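You operate a simulated robot arm through the tools that you are given. There is no shell and no other tool. Be economical: measure what you need, move in short steps, check, and stop when the job is done.

Carry out the task below with a simulated robot arm. There is one attempt and no reset: what you move stays moved.

Task
Test the stop button on press A's control box, then restart the motor.
Fine: motor on, hit the big red stop button, pull it out, reset, motor on again.

The check looks at the end state, three seconds after you hand in, the way a careful person would. Anything else that was tipped, shoved, dropped, spilled or broken makes it a failure.

Robot
A 6-joint arm with a fingered hand, hanging from a carriage that runs on a rail from [-240.3, 0.6] to [7.7, 0] (x, y) and turns from -334 to 354 degrees about z. Base frame: it is fixed where the carriage stands at the start and does not move with it; the origin is on the floor, on the carriage's upright axis, x ahead of it, y to its left, z up. Lengths are in cm, angles in degrees, forces in N, time in s.
With the tool pointing down near the work surface it reaches from about 10 to 60 cm from the robot's upright axis, wherever it stands. Its first joint turns from -166.0 to 166.0 degrees. Places, roughly: A stop button nearer press B [60, 200, 160]; A stop button nearer press C [60, 40, 160]; box batch knob [40, 10, 90]; box mode knob [40, 30, 90]; box speed knob [40, 20, 90]; box stop button [40, 10, 80]; press a blue lever [70, 20, 110]; press a count button [40, 20, 80]; press a red lever [170, 20, 90]; press a yellow lever [90, 20, 110]; press b motor on button [0, 410, 80]; press b stroke button [10, 390, 80]; stand batch knob [0, 390, 70]; stand mode knob [0, 420, 80]; stand speed knob [0, 410, 70]; yellow B key [0, 375, 75]. Payload 4 kg.
The TCP is the grasp point between the finger pads, 2.9 cm short of the fingertips. In the tool frame z runs along the fingers and y along their closing line. Largest opening 10 cm; the body of the gripper starts 3.4 cm behind the TCP. The gripper is a hand of 5 fingers: y runs from the thumb to the fingers, the wrist lies at [-1.5, -11.4, -18.9] in the tool frame, and closing takes about 1.5 s.
Orientation is told as [roll, pitch, yaw] about the base's x, y, z axes, in that order, counted from this pose: with the fingers straight down and the wrist toward the robot, the tool's x, y and z point along [0, 1, 0], [1, 0, 0] and [0, 0, -1] of the base frame.

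Tools
- The arm moves only by the tool arm_command. Its argument "increments" is a list of rows, each a list of 2 entries, a list of its own where there are three numbers: the shift along the tool's x, y, z in units of 20 mm (1.0 is 20 mm), then the turn, a rotation vector about the tool's x, y, z in units of 6 degrees (1.0 is 6 degrees). In form: [[[tx, ty, tz], [ax, ay, az]], ...]. A call has 1 to 10 rows; each row shifts and turns the commanded pose from where the row before left it, along the tool's axes as they then stand. "fingers" is the gripper command, from -1 (shut) to 1 (fully open), values between in proportion, set as the call begins (left out, the last holds). A call with a number of a shift or a turn outside -1 to 1 is refused whole. Each row takes 0.2 s and may step no farther than 5 cm and 8.6 degrees from the row before; otherwise, or with a gripper value out of range, the whole call is refused. Where a pose cannot be reached the arm comes as near as it can. A force on the tool above 40 N (or 10 N above the force at the start of the call, whichever is more), or a blocked arm, ends the call early, and 0.2 s more pass. Each finger travels about 10.8 cm/s and halts on what it meets, pressing with about 22 N; the grip force reading is that of the motor and also rises with nothing between the fingers. The clock runs only during rows and for 0.2 s after the last one: add rows that do not move to give the fingers time. It gives the time, the measured TCP pose, the force on the tool (base axes), the opening and the grip force at its end, in the units of the frame above (readings bear some noise), with the torque about the TCP (base axes, N m) and any sound that the robot's microphone picked up, and new pictures: "views" is both (left out), scene, wrist or none.
- Cameras (640 x 400 px; columns grow to the right, rows downward): "scene" is now at [24.63, 4.25, 174.26]; the picture's right is [0.70, -0.71, 0.00], its down [-0.64, -0.63, -0.45] and it looks along [0.32, 0.31, -0.89] (base axes); focal length 259 px, centre (320, 200). "wrist" rides on the gripper at [6.6, -8.6, -12.1] in the tool frame; the picture's right is [-0.76, 0.31, -0.58], its down [-0.59, -0.70, 0.40] and it looks along [-0.28, 0.64, 0.71] (tool axes); focal length 247 px, centre (320, 200).
- raise_lower(by): slides the trunk up (or, below 0, down) by that many cm; the arm and the scene camera ride with it, the base frame stays. It gives what a move gives, with no picture.
- drive_base(legs): drives the robot by 1 to 6 legs, each [ahead, left, turn to the left] in cm, cm and degrees, along the robot's own axes; the way and the turn of a leg run together, so that a leg with both is an arc; at most 150 cm and 180 degrees a leg. The arm and the cameras ride along, it lands a little off, and it stops where it bumps. It keeps to its track: a leg is cut to what the track allows. It gives what a move gives, and a new picture of the scene camera.
- move_fingers(index, middle, ring, little, thumb_bend, thumb_turn): sets how far each is bent, from 0 (flat) to 100 (curled in); at 30 the hand is open as for a grip, at 70 the pads meet at the TCP. One left out holds its place. A second passes; each finger stops where it meets its share of the squeeze, and holds until it gets a number again. A gripper value or a shape takes the hand back. It gives what a move gives, with no picture; readings hold the bend of each and the force on index, middle, ring, little, thumb and palm. thumb_turn goes from beside the hand (0) to across from the fingers (100), as for a grip.
- preshape(shape): the hand has 5 fingers and takes this shape, open, in about a second: jaw (thumb against the fingers, like two jaws); tri (thumb and two fingers); tip (a fingertip pinch); poke (one finger out to press); point (the index stretched); flat (the hand flat); cup (the hand cupped); fist (a fist). The gripper value then closes the fingers along that shape, each until it touches; the sizes above hold for jaw. It gives what a move gives, with no picture.
- head_to(pan, tilt): turns the head with the scene camera to pan (to the left, within 155 degrees either way) and tilt (down, from -29 to 69), counted from straight ahead of the robot. It gives what a move gives, and a new picture of the scene camera.
- point_at(camera, pixels): for up to 12 pixels [column, row] of the newest picture of that camera ("zoom" is the newest enlarged one), the place [x, y, z] in the base frame of the surface seen there, good to about 0.2 cm. It takes no simulated time.
- enlarge(camera, box): a new picture of the part [left, top, right, bottom] of that camera's present view, enlarged. It takes no simulated time.
- job_done(): hands the job in; it is judged then, once.

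Keep the steps short. Do not move on a guess: measure, check each grasp and each placing, and mend mistakes. In all there are 80 turns and 260 pictures (those below and enlarged ones count). Leave the gripper open and the arm clear of the work at the hand-in unless told otherwise, and finish with a single line.

The tools are called after "Emit:" by a JSON object that holds its "fn" and its "kwargs". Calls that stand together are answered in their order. arm_command: Moves the arm, as the interface text tells. Its arguments: {"type":"object","properties":{"increments":{"type":"array","items":{"type":"array"}},"fingers":{"type":"number"},"views":{"type":"string","enum":["both","scene","wrist","none"]}},"required":["increments"]} The other tools are called the same way: raise_lower (by) slides the trunk up or down; preshape (shape) gives the hand a shape; move_fingers (index, middle, ring, little, thumb_bend, thumb_turn) moves the fingers one by one; drive_base (legs) drives the base; head_to (pan, tilt) turns the head that bears the scene camera; point_at (camera, pixels) gives the place of the surface under pixels of a picture; enlarge (camera, box) takes an enlarged picture of a part of a camera's view; job_done () hands the job in.

At the start:

```text
time: 0.0
position: [62.89, 20.93, 131.35]
orientation: [0.0, -0.1, 0.0]
contact_force: [0.6, -0.7, -0.3]
wrist_torque: [-0.02, 0.02, -0.04]
grip_width: 9.98
grip_force: 0.1
shape: jaw
bend: [30.0, 30.0, 30.0, 30.0, 30.0, 98.0]
finger forces: [0.0, 0.1, 0.1, 0.0, 0.1, 0.0]
trunk travel left (down, up): [-47.5, 12.5]
robot x, y, heading: [0.03, 0.3, -0.1]
head pan, tilt: [44.4, 63.4]
```

scene: 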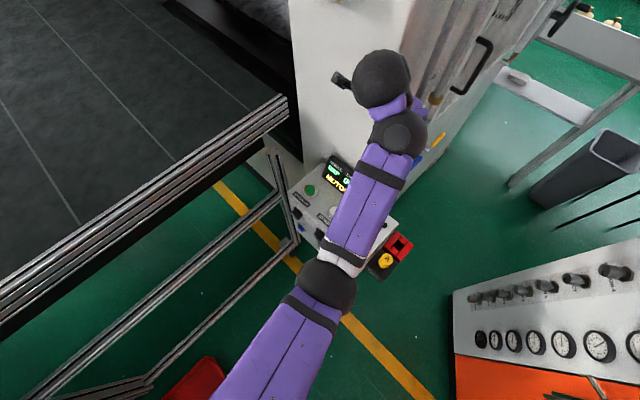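
wrist: 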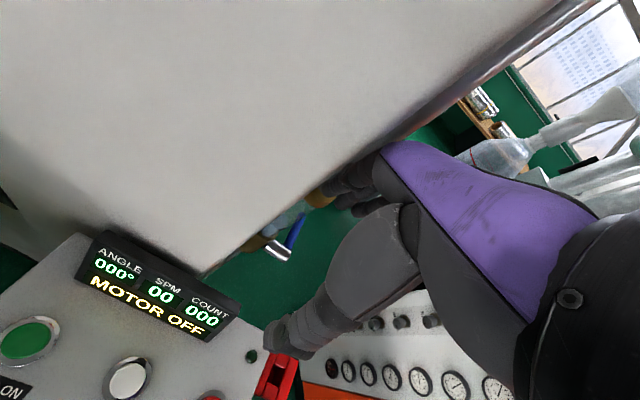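

The box with the MOTOR OFF display is partly hidden under the arm at about (340,200). I'll enlarge both views first.

Emit:
{"fn": "enlarge", "kwargs": {"camera": "scene", "box": [260, 140, 440, 290]}}

Emit:
{"fn": "enlarge", "kwargs": {"camera": "wrist", "box": [0, 220, 320, 400]}}

```text
2.67 times, centred on (350, 215) of scene
```

zoom: 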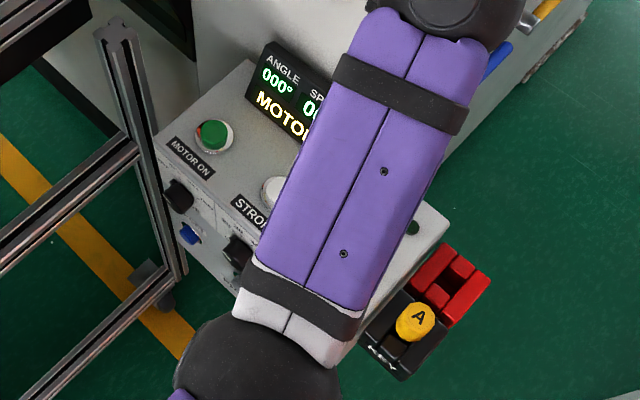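

```text
2.00 times, centred on (160, 310) of wrist
```

zoom: 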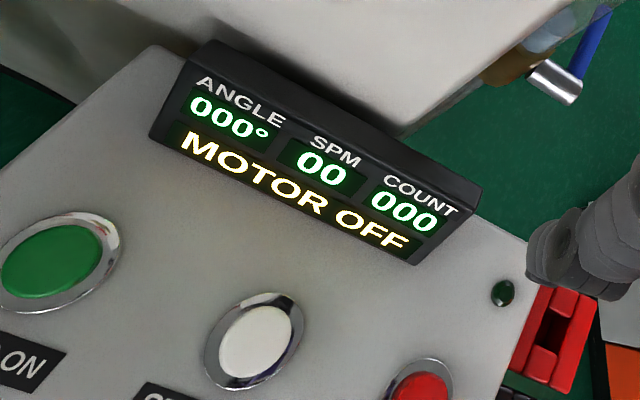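

I need an unobstructed view of the box. I'll measure the visible features, including the rail on the left and the box, before I move.

Emit:
{"fn": "point_at", "kwargs": {"camera": "scene", "pixels": [[310, 190], [333, 215], [290, 100], [280, 150], [385, 260], [400, 243], [313, 232], [397, 215], [350, 30], [490, 60], [200, 160]]}}

Emit:
{"fn": "point_at", "kwargs": {"camera": "wrist", "pixels": [[25, 341], [127, 378], [210, 397], [250, 356], [285, 370], [160, 320], [300, 50]]}}

```text
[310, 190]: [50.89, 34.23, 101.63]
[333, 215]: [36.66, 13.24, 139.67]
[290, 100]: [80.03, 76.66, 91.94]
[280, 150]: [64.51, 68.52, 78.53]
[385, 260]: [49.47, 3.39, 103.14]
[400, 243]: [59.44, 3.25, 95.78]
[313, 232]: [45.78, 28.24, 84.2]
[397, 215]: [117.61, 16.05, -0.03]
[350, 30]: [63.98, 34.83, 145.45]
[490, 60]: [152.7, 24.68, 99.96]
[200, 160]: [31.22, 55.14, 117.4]
```

```text
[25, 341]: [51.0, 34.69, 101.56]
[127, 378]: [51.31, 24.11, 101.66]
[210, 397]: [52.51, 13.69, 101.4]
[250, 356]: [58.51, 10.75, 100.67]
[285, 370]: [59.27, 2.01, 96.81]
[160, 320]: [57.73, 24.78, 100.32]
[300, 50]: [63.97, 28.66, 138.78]
```

The top-panel buttons sit at x≈51, z≈101.6: green at y≈34.7, white at 24, red at 13.7. The hand is close to the press, so I'll back the carriage straight away from it by 30 cm for a clear look.

Emit:
{"fn": "drive_base", "kwargs": {"legs": [[-30, 0, 0]]}}

Emit:
{"fn": "head_to", "kwargs": {"pan": 12, "tilt": 50}}

```text
time: 2.1
position: [32.78, 21.05, 131.37]
orientation: [0.0, 0.0, -0.1]
contact_force: [-0.3, 0.0, 0.4]
wrist_torque: [0.02, 0.02, -0.04]
grip_width: 9.99
grip_force: 0.1
shape: jaw
bend: [30.0, 30.0, 30.0, 30.0, 30.0, 98.0]
finger forces: [0.0, 0.0, 0.0, 0.1, 0.0, 0.0]
trunk travel left (down, up): [-47.5, 12.5]
robot x, y, heading: [-29.93, -0.03, -0.1]
head pan, tilt: [44.4, 63.4]
```

scene: 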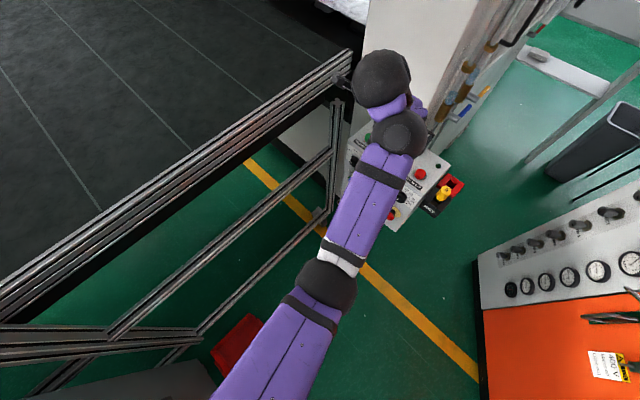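

```text
time: 3.0
position: [32.74, 20.93, 131.45]
orientation: [0.0, 0.0, -0.1]
contact_force: [0.5, 0.8, -0.6]
wrist_torque: [0.0, 0.03, 0.03]
grip_width: 9.97
grip_force: 0.0
shape: jaw
bend: [30.0, 30.0, 30.0, 30.0, 30.0, 98.0]
finger forces: [0.1, 0.0, 0.0, 0.1, 0.0, 0.1]
trunk travel left (down, up): [-47.5, 12.5]
robot x, y, heading: [-30.17, -0.01, -0.1]
head pan, tilt: [12.0, 50.0]
```

scene: 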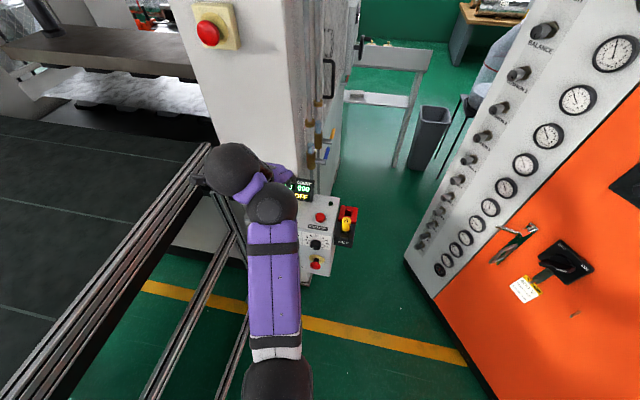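

Now the box front is showing at (315,240): a red button on top and a red one with yellow on the front. I'll enlarge it to read the labels.

Emit:
{"fn": "enlarge", "kwargs": {"camera": "scene", "box": [280, 170, 376, 290]}}

Emit:
{"fn": "enlarge", "kwargs": {"camera": "wrist", "box": [0, 0, 640, 400]}}

```text
3.33 times, centred on (328, 230) of scene
```

zoom: 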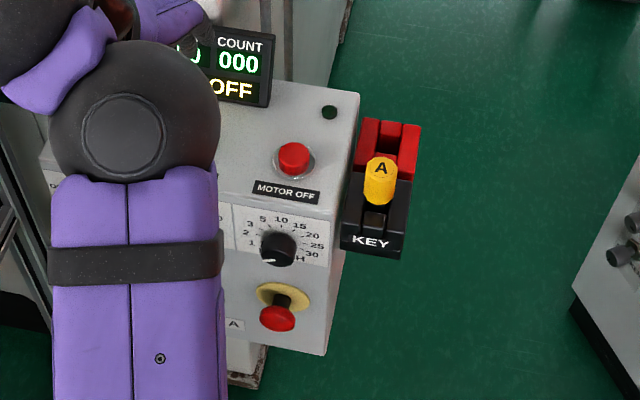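

```text
1.00 times, centred on (320, 200) of wrist (not enlarged: the box is as wide or as high as the picture)
```

zoom: 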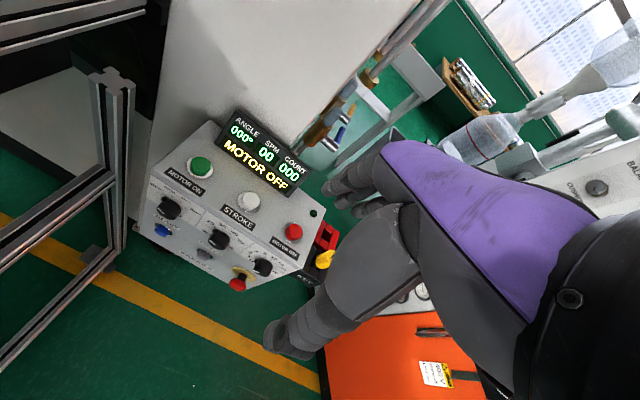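

Emit:
{"fn": "enlarge", "kwargs": {"camera": "wrist", "box": [130, 100, 350, 300]}}

Emit:
{"fn": "point_at", "kwargs": {"camera": "wrist", "pixels": [[200, 167], [248, 202], [293, 231], [237, 284], [244, 274], [162, 230], [170, 208], [262, 267], [204, 253], [218, 239], [190, 250]]}}

Emit:
{"fn": "point_at", "kwargs": {"camera": "scene", "pixels": [[316, 264], [317, 257], [320, 216], [314, 243], [325, 270], [208, 33], [346, 220], [307, 250], [310, 273]]}}

```text
2.00 times, centred on (240, 200) of wrist
```

zoom: 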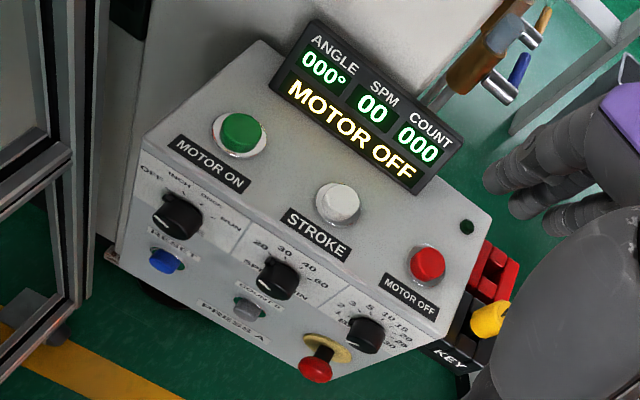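

```text
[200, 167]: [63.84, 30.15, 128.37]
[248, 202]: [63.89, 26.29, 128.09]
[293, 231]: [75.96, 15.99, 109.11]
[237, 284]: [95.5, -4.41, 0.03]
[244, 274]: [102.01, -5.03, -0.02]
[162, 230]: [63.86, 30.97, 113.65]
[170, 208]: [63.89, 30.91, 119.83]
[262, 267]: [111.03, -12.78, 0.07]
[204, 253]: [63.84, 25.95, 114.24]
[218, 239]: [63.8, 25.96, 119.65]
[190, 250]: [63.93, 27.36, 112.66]
```

```text
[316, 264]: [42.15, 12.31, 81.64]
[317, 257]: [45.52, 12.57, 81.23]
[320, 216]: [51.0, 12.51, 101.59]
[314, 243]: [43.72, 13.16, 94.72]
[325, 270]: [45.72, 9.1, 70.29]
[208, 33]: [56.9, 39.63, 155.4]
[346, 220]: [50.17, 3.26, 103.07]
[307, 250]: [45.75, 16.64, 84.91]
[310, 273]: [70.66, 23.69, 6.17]
```

The panel reads: top MOTOR ON (green), STROKE (white), MOTOR OFF (red). Front: blue RESET, COUNT, "PRESS A", and the red mushroom with a yellow collar. I'll measure these on the zoom.

Emit:
{"fn": "point_at", "kwargs": {"camera": "zoom", "pixels": [[242, 128], [340, 197], [429, 263], [315, 370], [342, 345], [163, 262], [172, 254], [178, 218], [276, 280], [248, 306], [212, 273], [140, 245]]}}

Emit:
{"fn": "enlarge", "kwargs": {"camera": "wrist", "box": [135, 180, 265, 300]}}

```text
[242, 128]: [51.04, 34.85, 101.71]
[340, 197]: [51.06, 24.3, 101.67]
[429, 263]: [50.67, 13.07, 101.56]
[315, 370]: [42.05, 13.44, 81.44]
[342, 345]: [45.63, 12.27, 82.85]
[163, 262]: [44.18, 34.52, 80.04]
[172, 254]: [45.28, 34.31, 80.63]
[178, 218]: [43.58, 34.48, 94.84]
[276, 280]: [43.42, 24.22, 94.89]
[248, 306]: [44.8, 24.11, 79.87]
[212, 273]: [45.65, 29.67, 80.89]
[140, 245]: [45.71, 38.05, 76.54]
```

```text
3.33 times, centred on (200, 240) of wrist
```

zoom: 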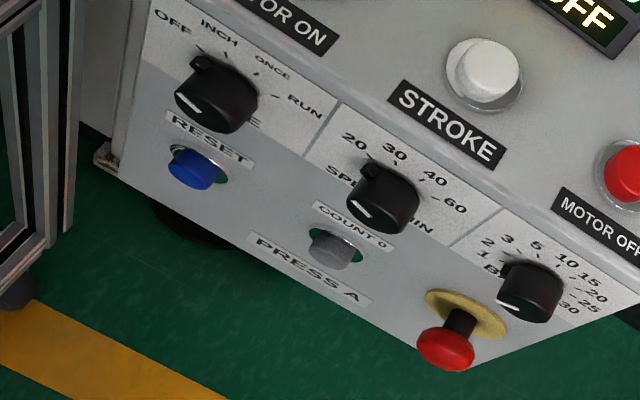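

All controls are located. The mushroom head front is near [41.8, 12.8, 81.5], RESET is at [44, 34.5, 80], and MOTOR ON is at [51, 34.9, 101.7]. I'll set the poking shape here in free air and look at the fingertip.

Emit:
{"fn": "preshape", "kwargs": {"shape": "poke"}}

Emit:
{"fn": "arm_command", "kwargs": {"increments": [[[0, 0, 0], [0, 0, 0]]]}}

```text
time: 3.9
position: [32.8, 20.81, 131.43]
orientation: [0.1, -0.1, -0.1]
contact_force: [0.1, 0.8, 0.5]
wrist_torque: [0.01, 0.0, 0.0]
grip_width: 0.0
grip_force: 0.1
shape: poke
bend: [70.0, 70.0, 99.0, 99.0, 100.0, 100.0]
finger forces: [0.0, 0.0, 0.0, 0.1, 0.1, 0.0]
trunk travel left (down, up): [-47.5, 12.5]
robot x, y, heading: [-30.36, 0.04, 0.0]
head pan, tilt: [12.0, 50.0]
```

```text
time: 4.3
position: [32.81, 21.03, 131.35]
orientation: [0.0, 0.1, 0.0]
contact_force: [0.3, 0.7, -0.3]
wrist_torque: [0.02, -0.04, -0.01]
grip_width: 0.0
grip_force: 0.0
shape: poke
bend: [70.0, 70.0, 99.0, 99.0, 100.0, 100.0]
finger forces: [0.0, 0.1, 0.1, 0.0, 0.0, 0.1]
trunk travel left (down, up): [-47.5, 12.5]
robot x, y, heading: [-30.05, 0.35, -0.4]
head pan, tilt: [12.0, 50.0]
```

scene: 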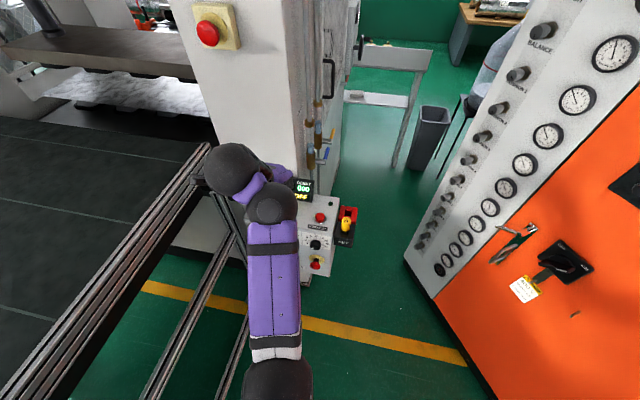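
wrist: 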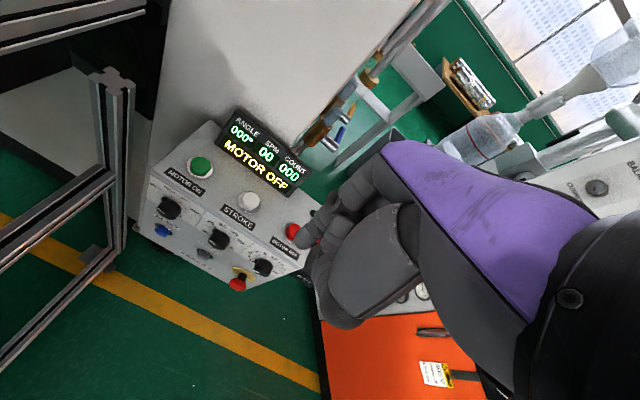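

Index and middle fingers are bent to the TCP; the tips show at about (312,240). I'll zoom in and measure them.

Emit:
{"fn": "enlarge", "kwargs": {"camera": "wrist", "box": [270, 140, 430, 340]}}

Emit:
{"fn": "point_at", "kwargs": {"camera": "wrist", "pixels": [[302, 240], [308, 245], [315, 250], [330, 200], [318, 222], [360, 180], [345, 325]]}}

```text
2.00 times, centred on (350, 240) of wrist
```

zoom: 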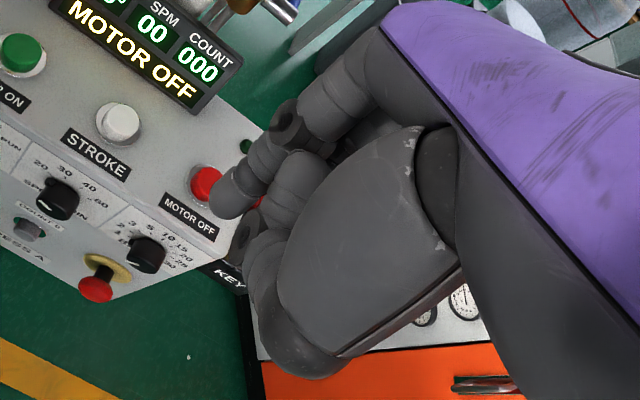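

```text
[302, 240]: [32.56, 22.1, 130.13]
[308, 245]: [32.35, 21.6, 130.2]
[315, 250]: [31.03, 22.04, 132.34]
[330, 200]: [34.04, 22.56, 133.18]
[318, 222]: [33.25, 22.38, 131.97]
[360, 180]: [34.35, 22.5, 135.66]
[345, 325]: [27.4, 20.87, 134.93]
```

The finger tip lies straight beyond the TCP, as needed. Next I retract the arm toward the carriage by 17 cm and move it left by 14 cm, so the carriage can come close without the hand hitting the press.

Emit:
{"fn": "arm_command", "kwargs": {"increments": [[[0.77, -0.95, 0], [0, 0, 0]], [[0.77, -0.95, 0], [0, 0, 0]], [[0.77, -0.95, 0], [0, 0, 0]], [[0.77, -0.95, 0], [0, 0, 0]], [[0.77, -0.95, 0], [0, 0, 0]], [[0.77, -0.95, 0], [0, 0, 0]], [[0.77, -0.95, 0], [0, 0, 0]], [[0.77, -0.95, 0], [0, 0, 0]], [[0.77, -0.95, 0], [0, 0, 0]]]}}

```text
time: 6.3
position: [19.54, 35.26, 128.33]
orientation: [0.3, 0.0, 0.1]
contact_force: [-0.7, 0.3, 0.0]
wrist_torque: [0.04, 0.01, -0.02]
grip_width: 0.0
grip_force: 0.0
shape: poke
bend: [70.0, 70.0, 99.0, 99.0, 100.0, 100.0]
finger forces: [0.0, 0.0, 0.0, 0.0, 0.0, 0.0]
out of reach, approached as far as the arm can: row 6, 7, 8, 9
trunk travel left (down, up): [-47.5, 12.5]
robot x, y, heading: [-30.14, -0.04, -0.0]
head pan, tilt: [12.0, 50.0]
```

scene: 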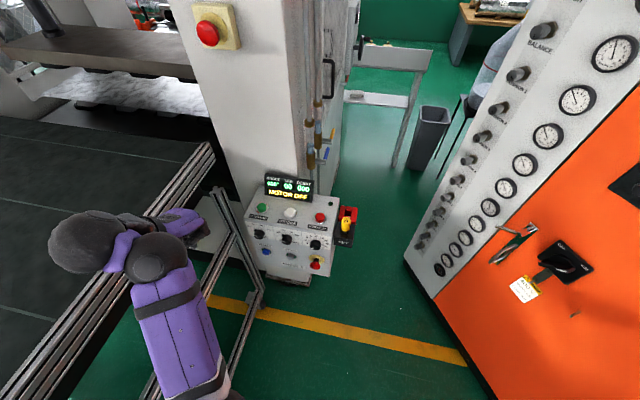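
wrist: 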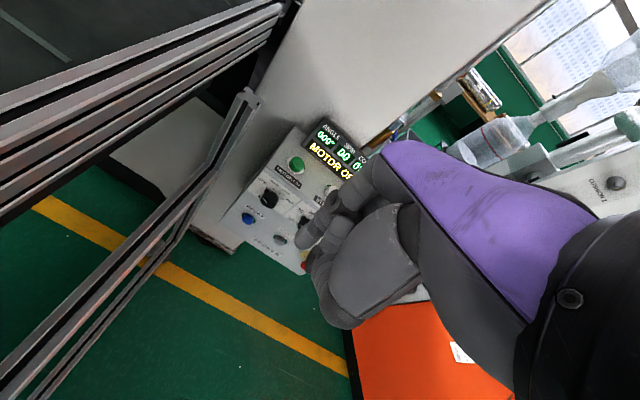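

The arm hit a reach limit but is clear. Before driving I'll measure the aluminium rail near the hand and wrist.

Emit:
{"fn": "point_at", "kwargs": {"camera": "scene", "pixels": [[208, 148], [190, 170], [150, 212], [60, 330], [220, 192], [235, 240], [80, 245], [160, 255], [185, 225], [20, 385], [255, 290]]}}

Emit:
{"fn": "enlarge", "kwargs": {"camera": "scene", "box": [235, 160, 365, 290]}}

```text
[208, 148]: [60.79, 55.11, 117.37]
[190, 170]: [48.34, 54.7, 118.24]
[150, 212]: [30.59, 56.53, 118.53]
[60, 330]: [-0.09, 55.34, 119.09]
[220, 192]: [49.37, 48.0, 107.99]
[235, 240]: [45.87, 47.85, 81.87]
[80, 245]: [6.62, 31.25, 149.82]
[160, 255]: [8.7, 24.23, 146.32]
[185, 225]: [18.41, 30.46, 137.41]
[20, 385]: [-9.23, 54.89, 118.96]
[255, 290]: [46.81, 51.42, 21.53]
```

```text
3.08 times, centred on (300, 225) of scene
```

zoom: 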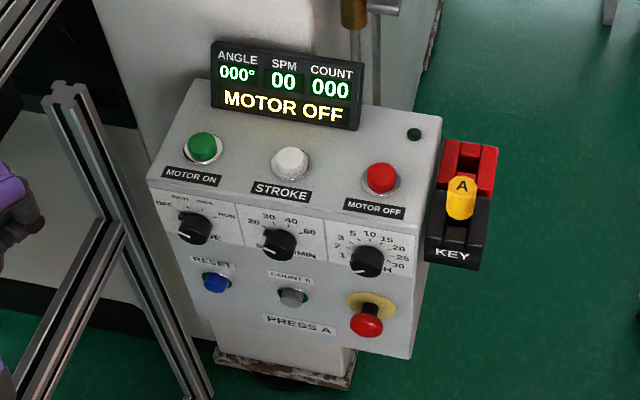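

The rail runs at y≈55 and the post at y≈48, so there is clearance. I'll drive 31.5 cm ahead, which puts the TCP above MOTOR ON.

Emit:
{"fn": "drive_base", "kwargs": {"legs": [[31.5, 0, 0]]}}

Emit:
{"fn": "head_to", "kwargs": {"pan": 38, "tilt": 60}}

Emit:
{"fn": "arm_command", "kwargs": {"increments": [[[0, 0, 0], [0, 0, 0]]]}}

```text
time: 8.4
position: [50.66, 35.24, 128.37]
orientation: [0.3, 0.0, 0.2]
contact_force: [0.5, 1.1, -0.2]
wrist_torque: [-0.01, -0.03, 0.01]
grip_width: 0.04
grip_force: 0.0
shape: poke
bend: [70.0, 70.0, 99.0, 99.0, 100.0, 100.0]
finger forces: [0.0, 0.1, 0.1, 0.1, 0.1, 0.0]
trunk travel left (down, up): [-47.5, 12.5]
robot x, y, heading: [0.36, 0.39, 0.0]
head pan, tilt: [12.0, 50.0]
```

scene: 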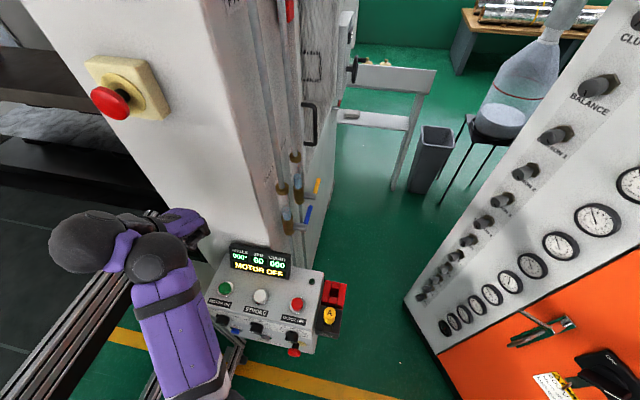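

```text
time: 9.3
position: [50.66, 35.2, 128.42]
orientation: [0.3, 0.0, 0.0]
contact_force: [0.0, -0.3, -0.2]
wrist_torque: [0.02, 0.01, 0.0]
grip_width: 0.0
grip_force: 0.0
shape: poke
bend: [70.0, 70.0, 99.0, 99.0, 100.0, 100.0]
finger forces: [0.0, 0.0, 0.1, 0.0, 0.0, 0.1]
trunk travel left (down, up): [-47.5, 12.5]
robot x, y, heading: [1.06, -0.03, -0.3]
head pan, tilt: [38.0, 60.0]
```

scene: 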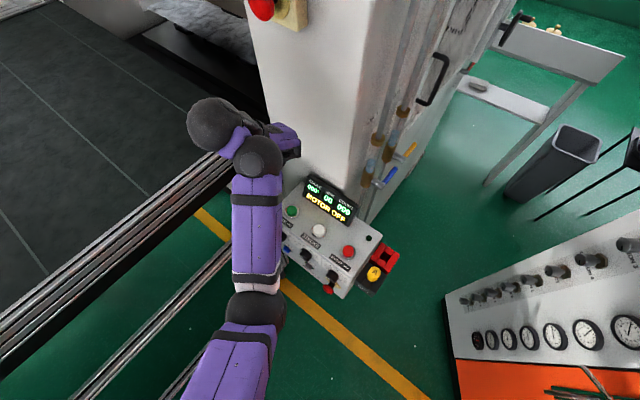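

```text
time: 9.7
position: [50.77, 35.19, 128.3]
orientation: [0.3, -0.1, 0.1]
contact_force: [0.4, 0.1, 0.5]
wrist_torque: [0.02, 0.0, 0.02]
grip_width: 0.03
grip_force: 0.1
shape: poke
bend: [70.0, 70.0, 99.0, 99.0, 100.0, 100.0]
finger forces: [0.0, 0.0, 0.0, 0.0, 0.1, 0.1]
trunk travel left (down, up): [-47.5, 12.5]
robot x, y, heading: [0.66, 0.21, 0.1]
head pan, tilt: [38.0, 60.0]
```

scene: 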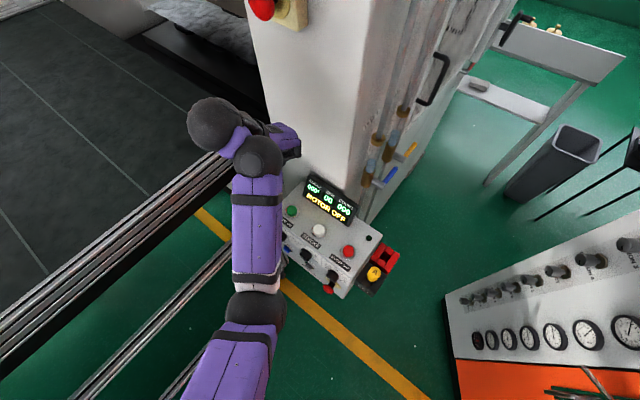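
wrist: 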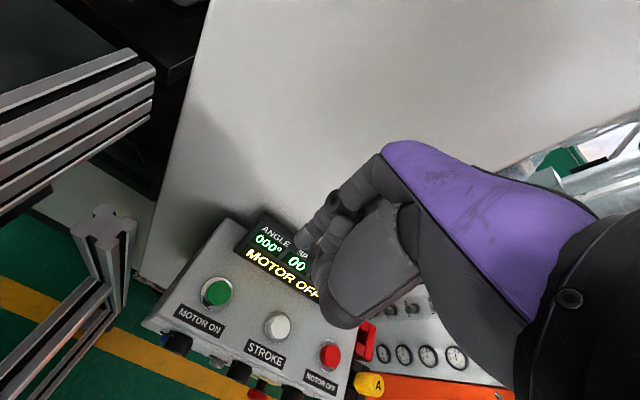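

TCP is at [50.8, 35.2], above the green button. I'll lower the trunk 19 cm to hover, then look.

Emit:
{"fn": "raise_lower", "kwargs": {"by": -19}}

Emit:
{"fn": "arm_command", "kwargs": {"increments": [[[0, 0, 0], [0, 0, 0]]]}}

Emit:
{"fn": "enlarge", "kwargs": {"camera": "wrist", "box": [160, 130, 440, 370]}}

```text
time: 11.8
position: [50.64, 35.16, 109.32]
orientation: [0.4, 0.0, 0.1]
contact_force: [1.1, 1.3, -0.7]
wrist_torque: [-0.02, -0.03, -0.01]
grip_width: 0.0
grip_force: 0.0
shape: poke
bend: [70.0, 70.0, 99.0, 99.0, 100.0, 100.0]
finger forces: [0.1, 0.1, 0.0, 0.1, 0.1, 0.1]
trunk travel left (down, up): [-28.5, 31.5]
robot x, y, heading: [0.63, -0.14, -0.2]
head pan, tilt: [38.0, 60.0]
```

```text
time: 12.2
position: [50.64, 35.14, 109.4]
orientation: [0.3, 0.0, 0.2]
contact_force: [0.8, -0.2, -0.1]
wrist_torque: [0.01, -0.02, 0.02]
grip_width: 0.01
grip_force: 0.0
shape: poke
bend: [70.0, 70.0, 99.0, 99.0, 100.0, 100.0]
finger forces: [0.0, 0.0, 0.1, 0.0, 0.1, 0.0]
trunk travel left (down, up): [-28.5, 31.5]
robot x, y, heading: [1.18, -0.46, 0.1]
head pan, tilt: [38.0, 60.0]
```

scene: 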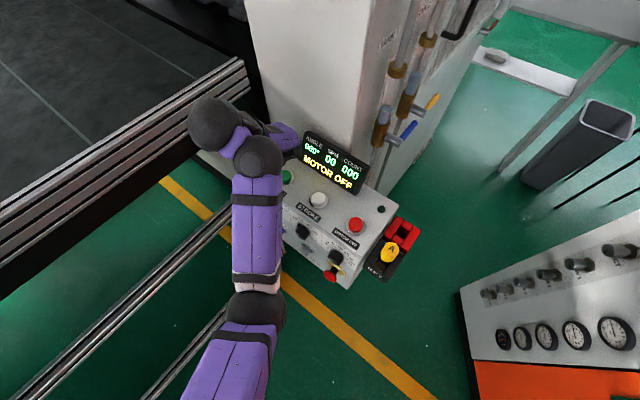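
wrist: 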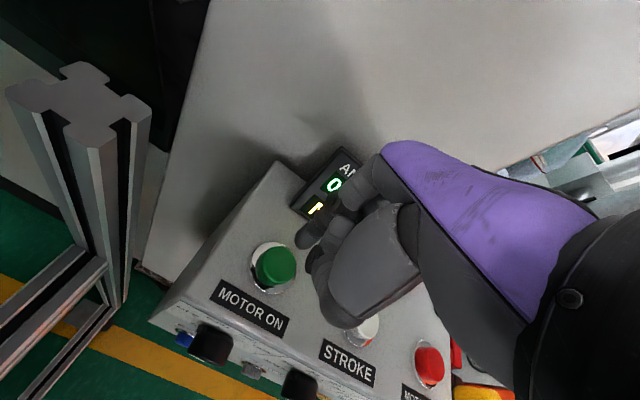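

```text
1.67 times, centred on (300, 250) of wrist
```

zoom: 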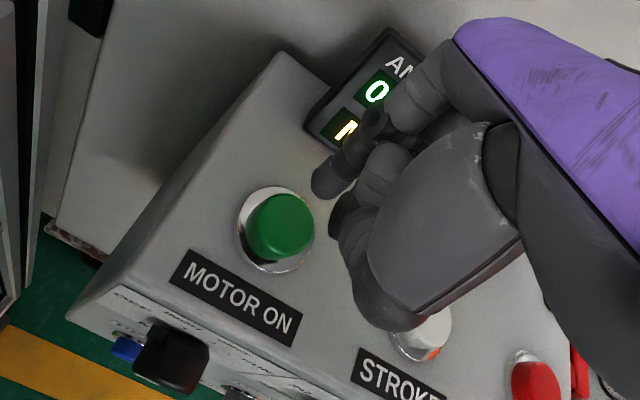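

The finger hovers near the button. I'll measure the fingertip against the button.

Emit:
{"fn": "point_at", "kwargs": {"camera": "wrist", "pixels": [[300, 240], [304, 245], [308, 246], [312, 240], [275, 265], [262, 280], [315, 262], [322, 270]]}}

```text
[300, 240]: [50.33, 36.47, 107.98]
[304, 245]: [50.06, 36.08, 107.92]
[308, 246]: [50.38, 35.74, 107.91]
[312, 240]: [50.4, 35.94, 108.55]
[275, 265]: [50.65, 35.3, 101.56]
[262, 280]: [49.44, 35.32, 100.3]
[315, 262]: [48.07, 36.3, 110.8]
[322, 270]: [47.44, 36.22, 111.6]
```

The tip is at about [50.4, 35.7, 107.5], well over the button, whose top is at 101.7. I'll descend 4.4 cm and then go in fine steps.

Emit:
{"fn": "arm_command", "kwargs": {"increments": [[[0, 0, 0.75], [0, 0, 0]], [[0, 0, 0.75], [0, 0, 0]], [[0, 0, 0.7], [0, 0, 0]], [[0, 0, 0.1], [0, 0, 0]], [[0, 0, 0.1], [0, 0, 0]]]}}

```text
time: 13.4
position: [50.63, 35.23, 104.6]
orientation: [0.4, -0.1, 0.0]
contact_force: [0.4, -0.5, 0.4]
wrist_torque: [-0.03, 0.02, 0.01]
grip_width: 0.02
grip_force: 0.1
shape: poke
bend: [70.0, 70.0, 99.0, 99.0, 100.0, 100.0]
finger forces: [0.0, 0.7, 0.0, 0.0, 0.0, 0.0]
trunk travel left (down, up): [-28.5, 31.5]
robot x, y, heading: [0.81, 0.05, -0.2]
head pan, tilt: [38.0, 60.0]
```

scene: 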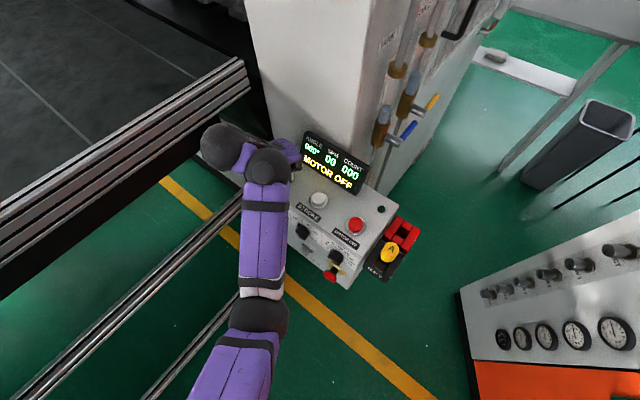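
wrist: 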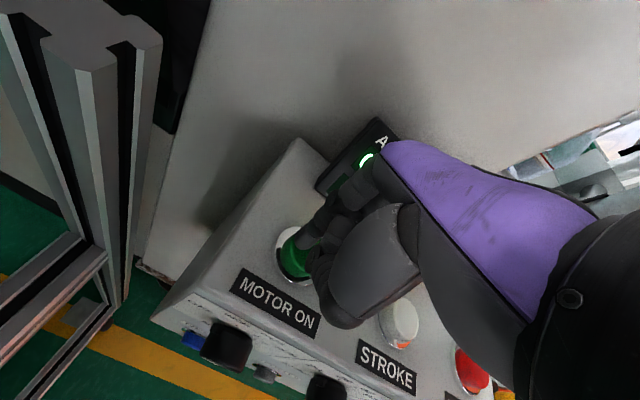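

It is just touching: the middle finger reads 0.7 N. I'll press on in 2 mm steps.

Emit:
{"fn": "arm_command", "kwargs": {"increments": [[[0, 0, 0.1], [0, 0, 0]], [[0, 0, 0.1], [0, 0, 0]], [[0, 0, 0.1], [0, 0, 0]]], "views": "scene"}}

```text
time: 14.2
position: [50.64, 35.21, 103.93]
orientation: [0.3, -0.1, 0.0]
contact_force: [-0.9, -0.6, 4.3]
wrist_torque: [-0.04, 0.04, -0.02]
grip_width: 0.02
grip_force: 0.0
shape: poke
bend: [70.0, 70.0, 99.0, 99.0, 100.0, 100.0]
finger forces: [0.0, 3.7, 0.0, 0.0, 0.1, 0.1]
trunk travel left (down, up): [-28.5, 31.5]
robot x, y, heading: [0.98, -0.15, -0.3]
head pan, tilt: [38.0, 60.0]
heard: click
```

scene: 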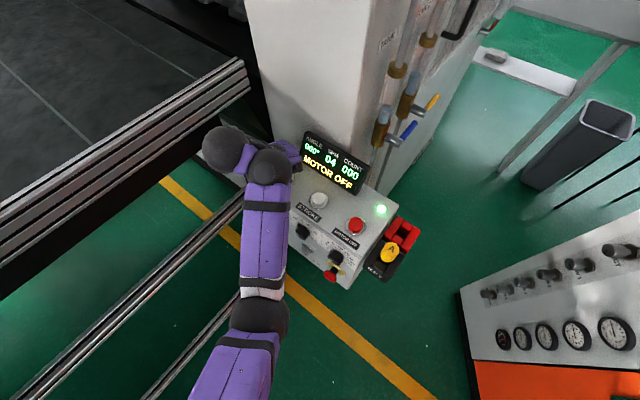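

A click came, and the green lamp at (381,209) is lit with SPM rising. I'll back off straight up, lift the trunk a bit and confirm on the display.

Emit:
{"fn": "arm_command", "kwargs": {"increments": [[[0, 0, -0.5], [0, 0, 0]], [[0, 0, -0.8], [0, 0, 0]], [[0, 0, -0.8], [0, 0, 0]], [[0, 0, -0.8], [0, 0, 0]]], "views": "none"}}

Emit:
{"fn": "enlarge", "kwargs": {"camera": "scene", "box": [260, 110, 430, 290]}}

```text
time: 15.2
position: [50.65, 35.29, 109.65]
orientation: [0.4, -0.1, 0.2]
contact_force: [0.4, -0.1, -0.7]
wrist_torque: [0.01, 0.0, -0.04]
grip_width: 0.0
grip_force: 0.0
shape: poke
bend: [70.0, 70.0, 99.0, 99.0, 100.0, 100.0]
finger forces: [0.1, 0.1, 0.1, 0.1, 0.0, 0.1]
trunk travel left (down, up): [-28.5, 31.5]
robot x, y, heading: [0.65, 0.09, -0.2]
head pan, tilt: [38.0, 60.0]
```

```text
2.22 times, centred on (345, 200) of scene
```

zoom: 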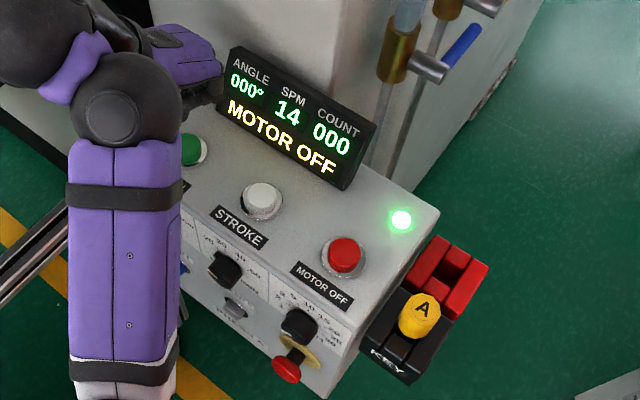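

SPM reads 14 and climbing, and the running lamp is on. Now for the stop button on the front face: I'll drive back 27 cm at this height (the tip clears everything), and then tilt the hand forward.

Emit:
{"fn": "drive_base", "kwargs": {"legs": [[-27, 0, 0]]}}

Emit:
{"fn": "arm_command", "kwargs": {"increments": [[[-0.9, 0, 0], [-1, 0, 0]], [[-0.9, 0, 0], [-1, 0, 0]], [[-0.9, 0, 0], [-1, 0, 0]], [[-0.9, 0, 0], [-1, 0, 0]], [[-0.9, 0, 0], [-1, 0, 0]], [[-0.9, 0, 0], [-1, 0, 0]], [[-0.9, 0, 0], [-1, 0, 0]], [[-0.9, 0, 0], [-1, 0, 0]], [[-0.9, 0, 0], [-1, 0, 0]], [[-0.9, 0, 0], [-1, 0, 0]]]}}

```text
time: 17.1
position: [23.99, 35.09, 109.7]
orientation: [0.5, -0.2, 0.1]
contact_force: [0.6, 0.9, -0.7]
wrist_torque: [-0.03, 0.01, 0.03]
grip_width: 0.0
grip_force: 0.1
shape: poke
bend: [70.0, 70.0, 99.0, 99.0, 100.0, 100.0]
finger forces: [0.1, 0.0, 0.0, 0.1, 0.0, 0.0]
trunk travel left (down, up): [-28.5, 31.5]
robot x, y, heading: [-25.94, -0.05, -0.1]
head pan, tilt: [38.0, 60.0]
```

scene: 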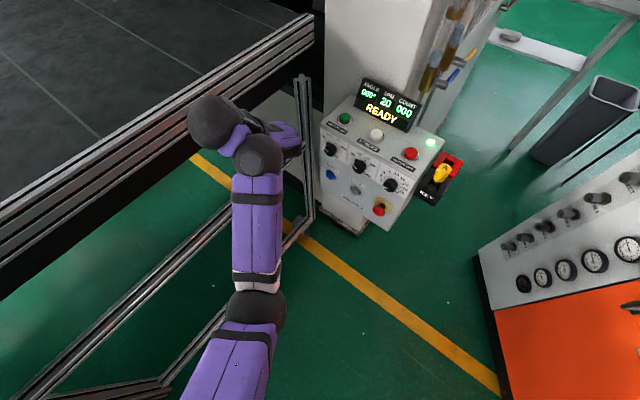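

```text
time: 19.3
position: [21.87, 13.62, 133.11]
orientation: [0.6, -58.5, -0.2]
contact_force: [-0.3, -0.5, -0.6]
wrist_torque: [0.02, 0.0, 0.03]
grip_width: 0.0
grip_force: 0.1
shape: poke
bend: [70.0, 70.0, 99.0, 99.0, 100.0, 100.0]
finger forces: [0.0, 0.1, 0.0, 0.0, 0.1, 0.0]
out of reach, approached as far as the arm can: row 4, 5, 6, 7, 8, 9, 10
trunk travel left (down, up): [-28.5, 31.5]
robot x, y, heading: [-26.05, 0.48, -0.2]
head pan, tilt: [38.0, 60.0]
```

scene: 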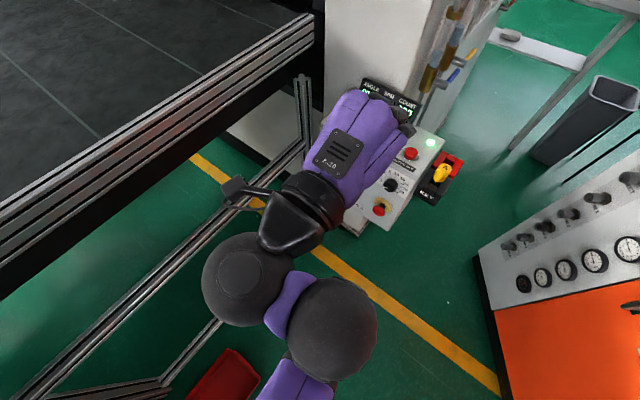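
wrist: 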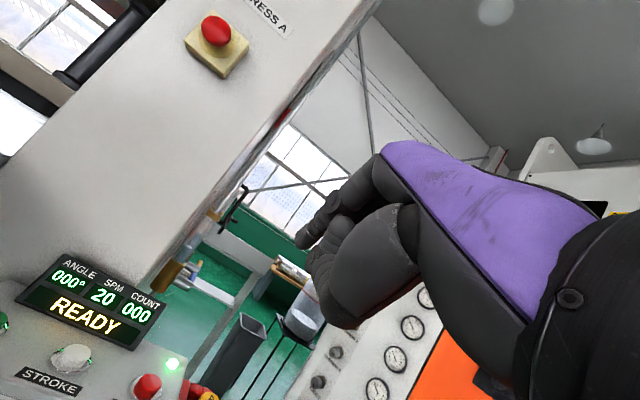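

The display reads READY at 20 SPM, so the motor is on. The tilted hand can't get low this close to the carriage. I'll back off 10 cm and reach outward, level, to gain downward range.

Emit:
{"fn": "drive_base", "kwargs": {"legs": [[-12, 0, 0]]}}

Emit:
{"fn": "arm_command", "kwargs": {"increments": [[[0, 0.52, 0.85], [0, 0, 0]], [[0, 0.52, 0.85], [0, 0, 0]], [[0, 0.52, 0.85], [0, 0, 0]], [[0, 0.52, 0.85], [0, 0, 0]], [[0, 0.52, 0.85], [0, 0, 0]], [[0, 0.52, 0.85], [0, 0, 0]], [[0, 0.52, 0.85], [0, 0, 0]]]}}

```text
time: 20.6
position: [10.2, 13.61, 133.07]
orientation: [0.6, -58.6, -0.4]
contact_force: [-0.1, 0.3, 0.1]
wrist_torque: [0.04, -0.01, -0.06]
grip_width: 0.02
grip_force: 0.2
shape: poke
bend: [70.0, 70.0, 99.0, 99.0, 100.0, 100.0]
finger forces: [0.0, 0.0, 0.0, 0.0, 0.0, 0.0]
trunk travel left (down, up): [-28.5, 31.5]
robot x, y, heading: [-37.86, 0.14, -0.3]
head pan, tilt: [38.0, 60.0]
```

scene: 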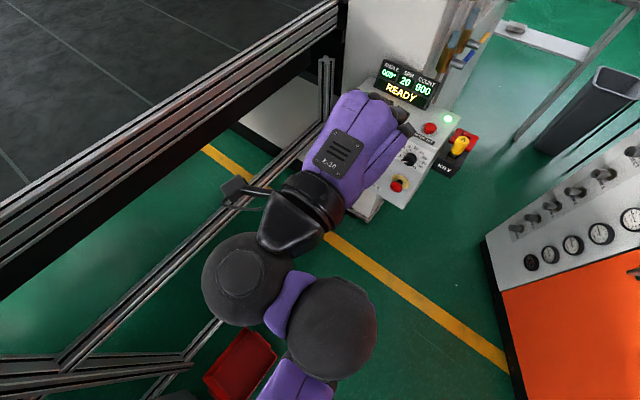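

```text
time: 22.2
position: [16.72, 10.53, 139.01]
orientation: [0.5, -58.2, -0.3]
contact_force: [-0.4, 0.4, -0.4]
wrist_torque: [-0.01, 0.01, 0.0]
grip_width: 0.01
grip_force: 0.1
shape: poke
bend: [70.0, 70.0, 99.0, 99.0, 100.0, 100.0]
finger forces: [0.0, 0.1, 0.0, 0.0, 0.0, 0.0]
out of reach, approached as far as the arm can: row 1, 2, 3, 4, 5, 6, 7
trunk travel left (down, up): [-28.5, 31.5]
robot x, y, heading: [-38.21, 0.3, -0.3]
head pan, tilt: [38.0, 60.0]
```

scene: 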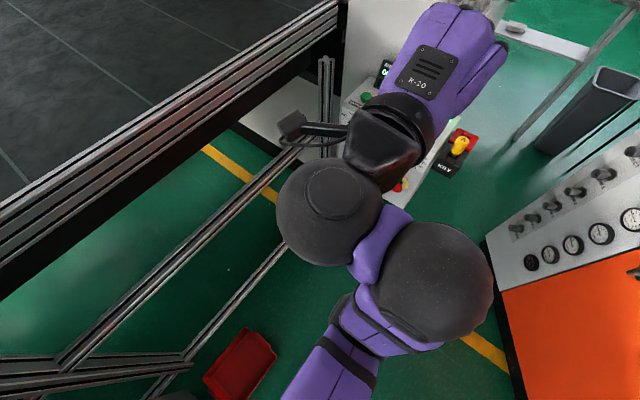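
wrist: 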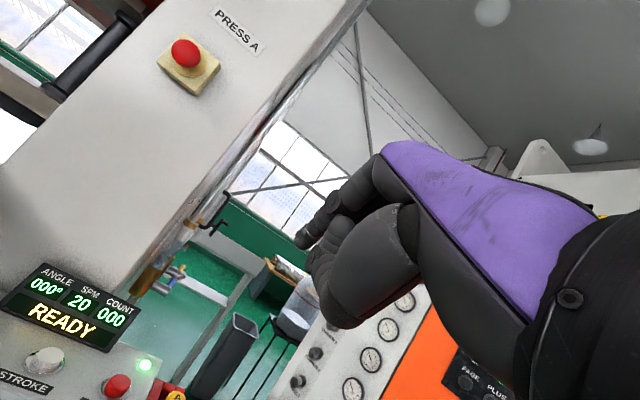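

Pointing up-forward with the wrist below fights the arm. The natural way is the hand turned over, wrist above and fingers below, pointing forward. I'll un-pitch first.

Emit:
{"fn": "arm_command", "kwargs": {"increments": [[[0, 0, 0], [1, 0, 0]], [[0, 0, 0], [1, 0, 0]], [[0, 0, 0], [1, 0, 0]], [[0, 0, 0], [1, 0, 0]], [[0, 0, 0], [1, 0, 0]], [[0, 0, 0], [1, 0, 0]], [[0, 0, 0], [1, 0, 0]], [[0, 0, 0], [1, 0, 0]], [[0, 0, 0], [1, 0, 0]], [[0, 0, 0], [1, 0, 0]]], "views": "scene"}}

```text
time: 24.4
position: [28.62, 10.97, 134.6]
orientation: [0.4, 1.5, 0.3]
contact_force: [-0.2, -0.2, -0.3]
wrist_torque: [-0.03, 0.0, 0.03]
grip_width: 0.02
grip_force: 0.0
shape: poke
bend: [70.0, 70.0, 99.0, 99.0, 100.0, 100.0]
finger forces: [0.0, 0.1, 0.1, 0.1, 0.1, 0.0]
out of reach, approached as far as the arm can: row 5, 6, 7, 8, 9, 10
trunk travel left (down, up): [-28.5, 31.5]
robot x, y, heading: [-38.13, 0.45, -0.5]
head pan, tilt: [38.0, 60.0]
```

scene: 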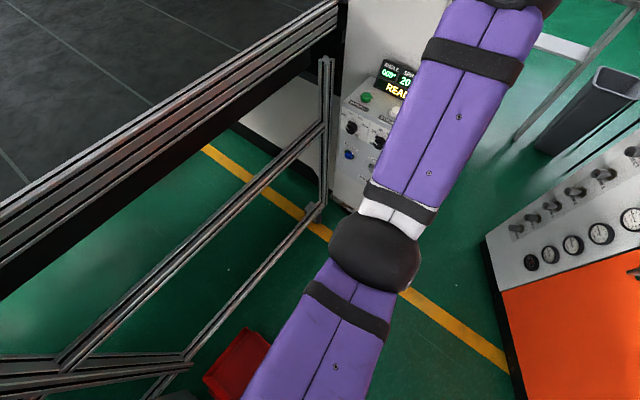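

Now the hand points down but the arm is stretched. I'll bring it back 16 cm and down a little.

Emit:
{"fn": "arm_command", "kwargs": {"increments": [[[0, -1, 0.4], [0, 0, 0]], [[0, -1, 0.4], [0, 0, 0]], [[0, -1, 0.4], [0, 0, 0]], [[0, -1, 0.4], [0, 0, 0]], [[0, -1, 0.4], [0, 0, 0]], [[0, -1, 0.4], [0, 0, 0]], [[0, -1, 0.4], [0, 0, 0]], [[0, -1, 0.4], [0, 0, 0]]], "views": "scene"}}

```text
time: 26.2
position: [25.3, 11.96, 124.39]
orientation: [0.3, 1.4, 0.1]
contact_force: [0.3, 0.4, -0.7]
wrist_torque: [0.01, 0.03, 0.0]
grip_width: 0.01
grip_force: 0.2
shape: poke
bend: [70.0, 70.0, 99.0, 99.0, 100.0, 100.0]
finger forces: [0.1, 0.1, 0.0, 0.1, 0.0, 0.1]
out of reach, approached as far as the arm can: row 1, 2, 3, 4, 5, 6, 7, 8
trunk travel left (down, up): [-28.5, 31.5]
robot x, y, heading: [-37.79, 0.13, -0.2]
head pan, tilt: [38.0, 60.0]
```

scene: 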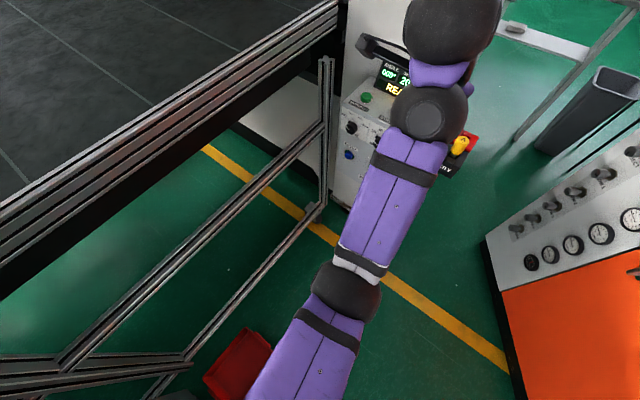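

The command and the actual pose are diverging. I'll measure the arm's joints to understand its geometry.

Emit:
{"fn": "point_at", "kwargs": {"camera": "scene", "pixels": [[300, 370], [345, 290], [385, 220], [410, 150], [432, 112], [450, 30], [380, 45]]}}

Emit:
{"fn": "head_to", "kwargs": {"pan": 15, "tilt": 20}}

```text
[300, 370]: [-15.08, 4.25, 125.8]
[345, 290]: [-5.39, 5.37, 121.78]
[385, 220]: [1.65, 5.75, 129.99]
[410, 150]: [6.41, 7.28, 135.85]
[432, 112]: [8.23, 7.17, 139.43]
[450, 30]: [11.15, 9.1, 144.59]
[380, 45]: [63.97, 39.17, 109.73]
```

```text
time: 27.2
position: [25.3, 11.95, 124.47]
orientation: [0.4, 1.3, 0.3]
contact_force: [-0.1, 0.0, 0.4]
wrist_torque: [-0.01, 0.0, 0.0]
grip_width: 0.02
grip_force: 0.1
shape: poke
bend: [70.0, 70.0, 99.0, 99.0, 100.0, 100.0]
finger forces: [0.0, 0.0, 0.0, 0.1, 0.0, 0.0]
trunk travel left (down, up): [-28.5, 31.5]
robot x, y, heading: [-38.05, -0.18, -0.6]
head pan, tilt: [15.0, 20.0]
```

scene: 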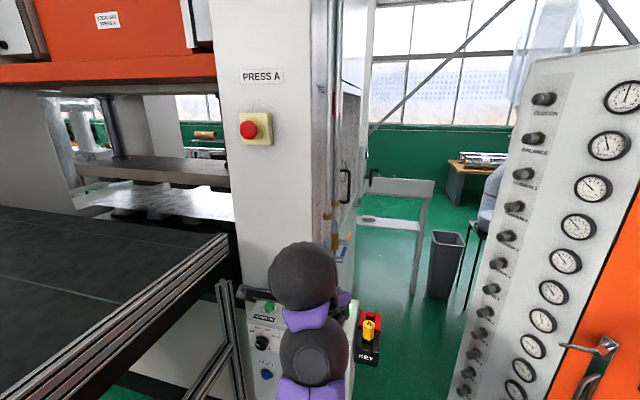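

The elbow hangs low with the shoulder near z≈135. I'll test how the command behaves with a still row and a small step, looking at the numbers only.

Emit:
{"fn": "arm_command", "kwargs": {"increments": [[[0, 0, 0], [0, 0, 0]], [[0, 0, 0.5], [0, 0, 0]], [[0, 0, 0.5], [0, 0, 0]]], "views": "none"}}

```text
time: 28.0
position: [25.02, 12.09, 122.42]
orientation: [0.2, 1.5, 0.2]
contact_force: [0.3, -0.2, -0.2]
wrist_torque: [-0.02, 0.01, -0.02]
grip_width: 0.0
grip_force: 0.1
shape: poke
bend: [70.0, 70.0, 99.0, 99.0, 100.0, 100.0]
finger forces: [0.0, 0.0, 0.0, 0.0, 0.1, 0.0]
trunk travel left (down, up): [-28.5, 31.5]
robot x, y, heading: [-37.63, 0.0, -0.4]
head pan, tilt: [15.0, 20.0]
```

The command follows the reached pose, and going down works. I'll continue straight down 20 cm; the hand at x≈25 is well clear of the box.

Emit:
{"fn": "arm_command", "kwargs": {"increments": [[[0, 0, 1], [0, 0, 0]], [[0, 0, 1], [0, 0, 0]], [[0, 0, 1], [0, 0, 0]], [[0, 0, 1], [0, 0, 0]], [[0, 0, 1], [0, 0, 0]], [[0, 0, 1], [0, 0, 0]], [[0, 0, 1], [0, 0, 0]], [[0, 0, 1], [0, 0, 0]], [[0, 0, 1], [0, 0, 0]], [[0, 0, 1], [0, 0, 0]]], "views": "none"}}

Emit:
{"fn": "head_to", "kwargs": {"pan": 20, "tilt": 50}}

```text
time: 30.2
position: [24.7, 12.13, 102.42]
orientation: [0.4, 1.6, 0.2]
contact_force: [0.0, 0.0, 0.4]
wrist_torque: [0.01, -0.01, -0.02]
grip_width: 0.02
grip_force: 0.1
shape: poke
bend: [70.0, 70.0, 99.0, 99.0, 100.0, 100.0]
finger forces: [0.0, 0.0, 0.0, 0.0, 0.0, 0.0]
trunk travel left (down, up): [-28.5, 31.5]
robot x, y, heading: [-37.82, 0.2, -0.3]
head pan, tilt: [15.0, 20.0]
```

```text
time: 31.2
position: [24.64, 12.33, 102.4]
orientation: [0.3, 1.5, 0.2]
contact_force: [-0.9, -0.2, 0.1]
wrist_torque: [-0.02, -0.01, -0.03]
grip_width: 0.0
grip_force: 0.0
shape: poke
bend: [70.0, 70.0, 99.0, 99.0, 100.0, 100.0]
finger forces: [0.1, 0.0, 0.1, 0.0, 0.0, 0.1]
trunk travel left (down, up): [-28.5, 31.5]
robot x, y, heading: [-37.75, 0.37, -0.5]
head pan, tilt: [20.0, 50.0]
```

scene: 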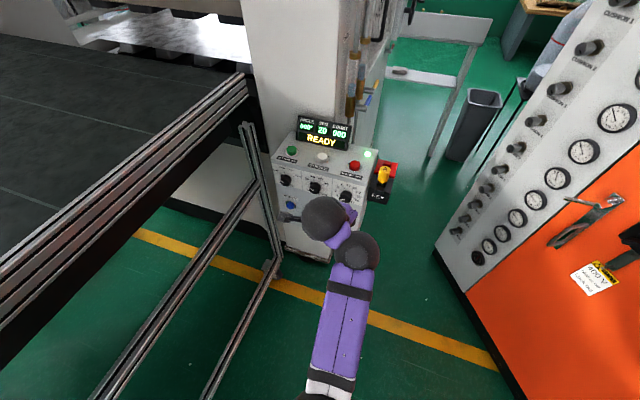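

Clear view, with READY at 20. Now low relative to the shoulder, I'll retry pitching the finger forward by 54°.

Emit:
{"fn": "arm_command", "kwargs": {"increments": [[[0, 0, 0], [-1, 0, 0]], [[0, 0, 0], [-1, 0, 0]], [[0, 0, 0], [-1, 0, 0]], [[0, 0, 0], [-1, 0, 0]], [[0, 0, 0], [-1, 0, 0]], [[0, 0, 0], [-1, 0, 0]], [[0, 0, 0], [-1, 0, 0]], [[0, 0, 0], [-1, 0, 0]], [[0, 0, 0], [-1, 0, 0]]], "views": "both"}}

```text
time: 33.2
position: [11.15, 7.12, 123.42]
orientation: [0.5, -48.1, 0.0]
contact_force: [-0.2, -0.8, -0.6]
wrist_torque: [-0.02, -0.02, -0.01]
grip_width: 0.01
grip_force: 0.1
shape: poke
bend: [70.0, 70.0, 99.0, 99.0, 100.0, 100.0]
finger forces: [0.1, 0.0, 0.1, 0.0, 0.1, 0.0]
out of reach, approached as far as the arm can: row 1, 2, 3, 4, 5, 6, 7, 8, 9
trunk travel left (down, up): [-28.5, 31.5]
robot x, y, heading: [-38.15, 0.08, -0.4]
head pan, tilt: [20.0, 50.0]
```

scene: 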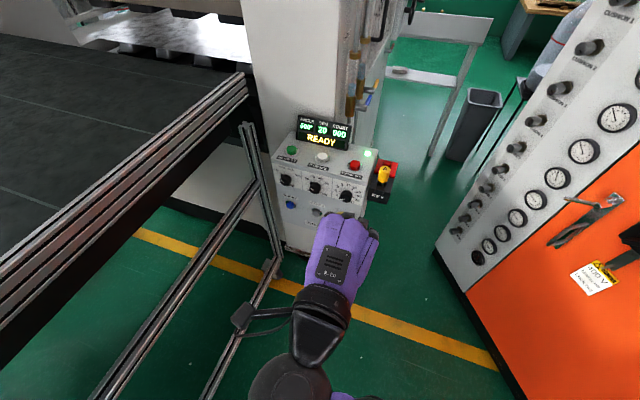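
wrist: 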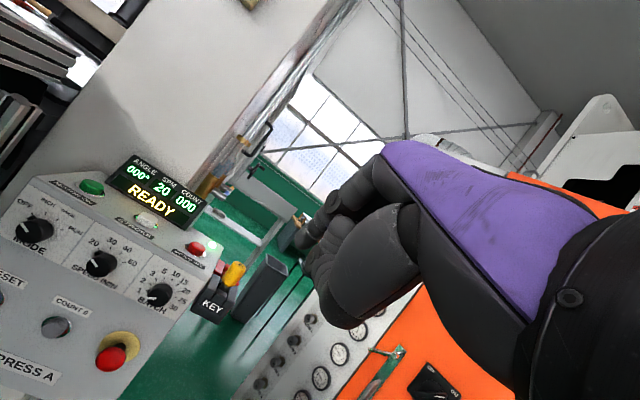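

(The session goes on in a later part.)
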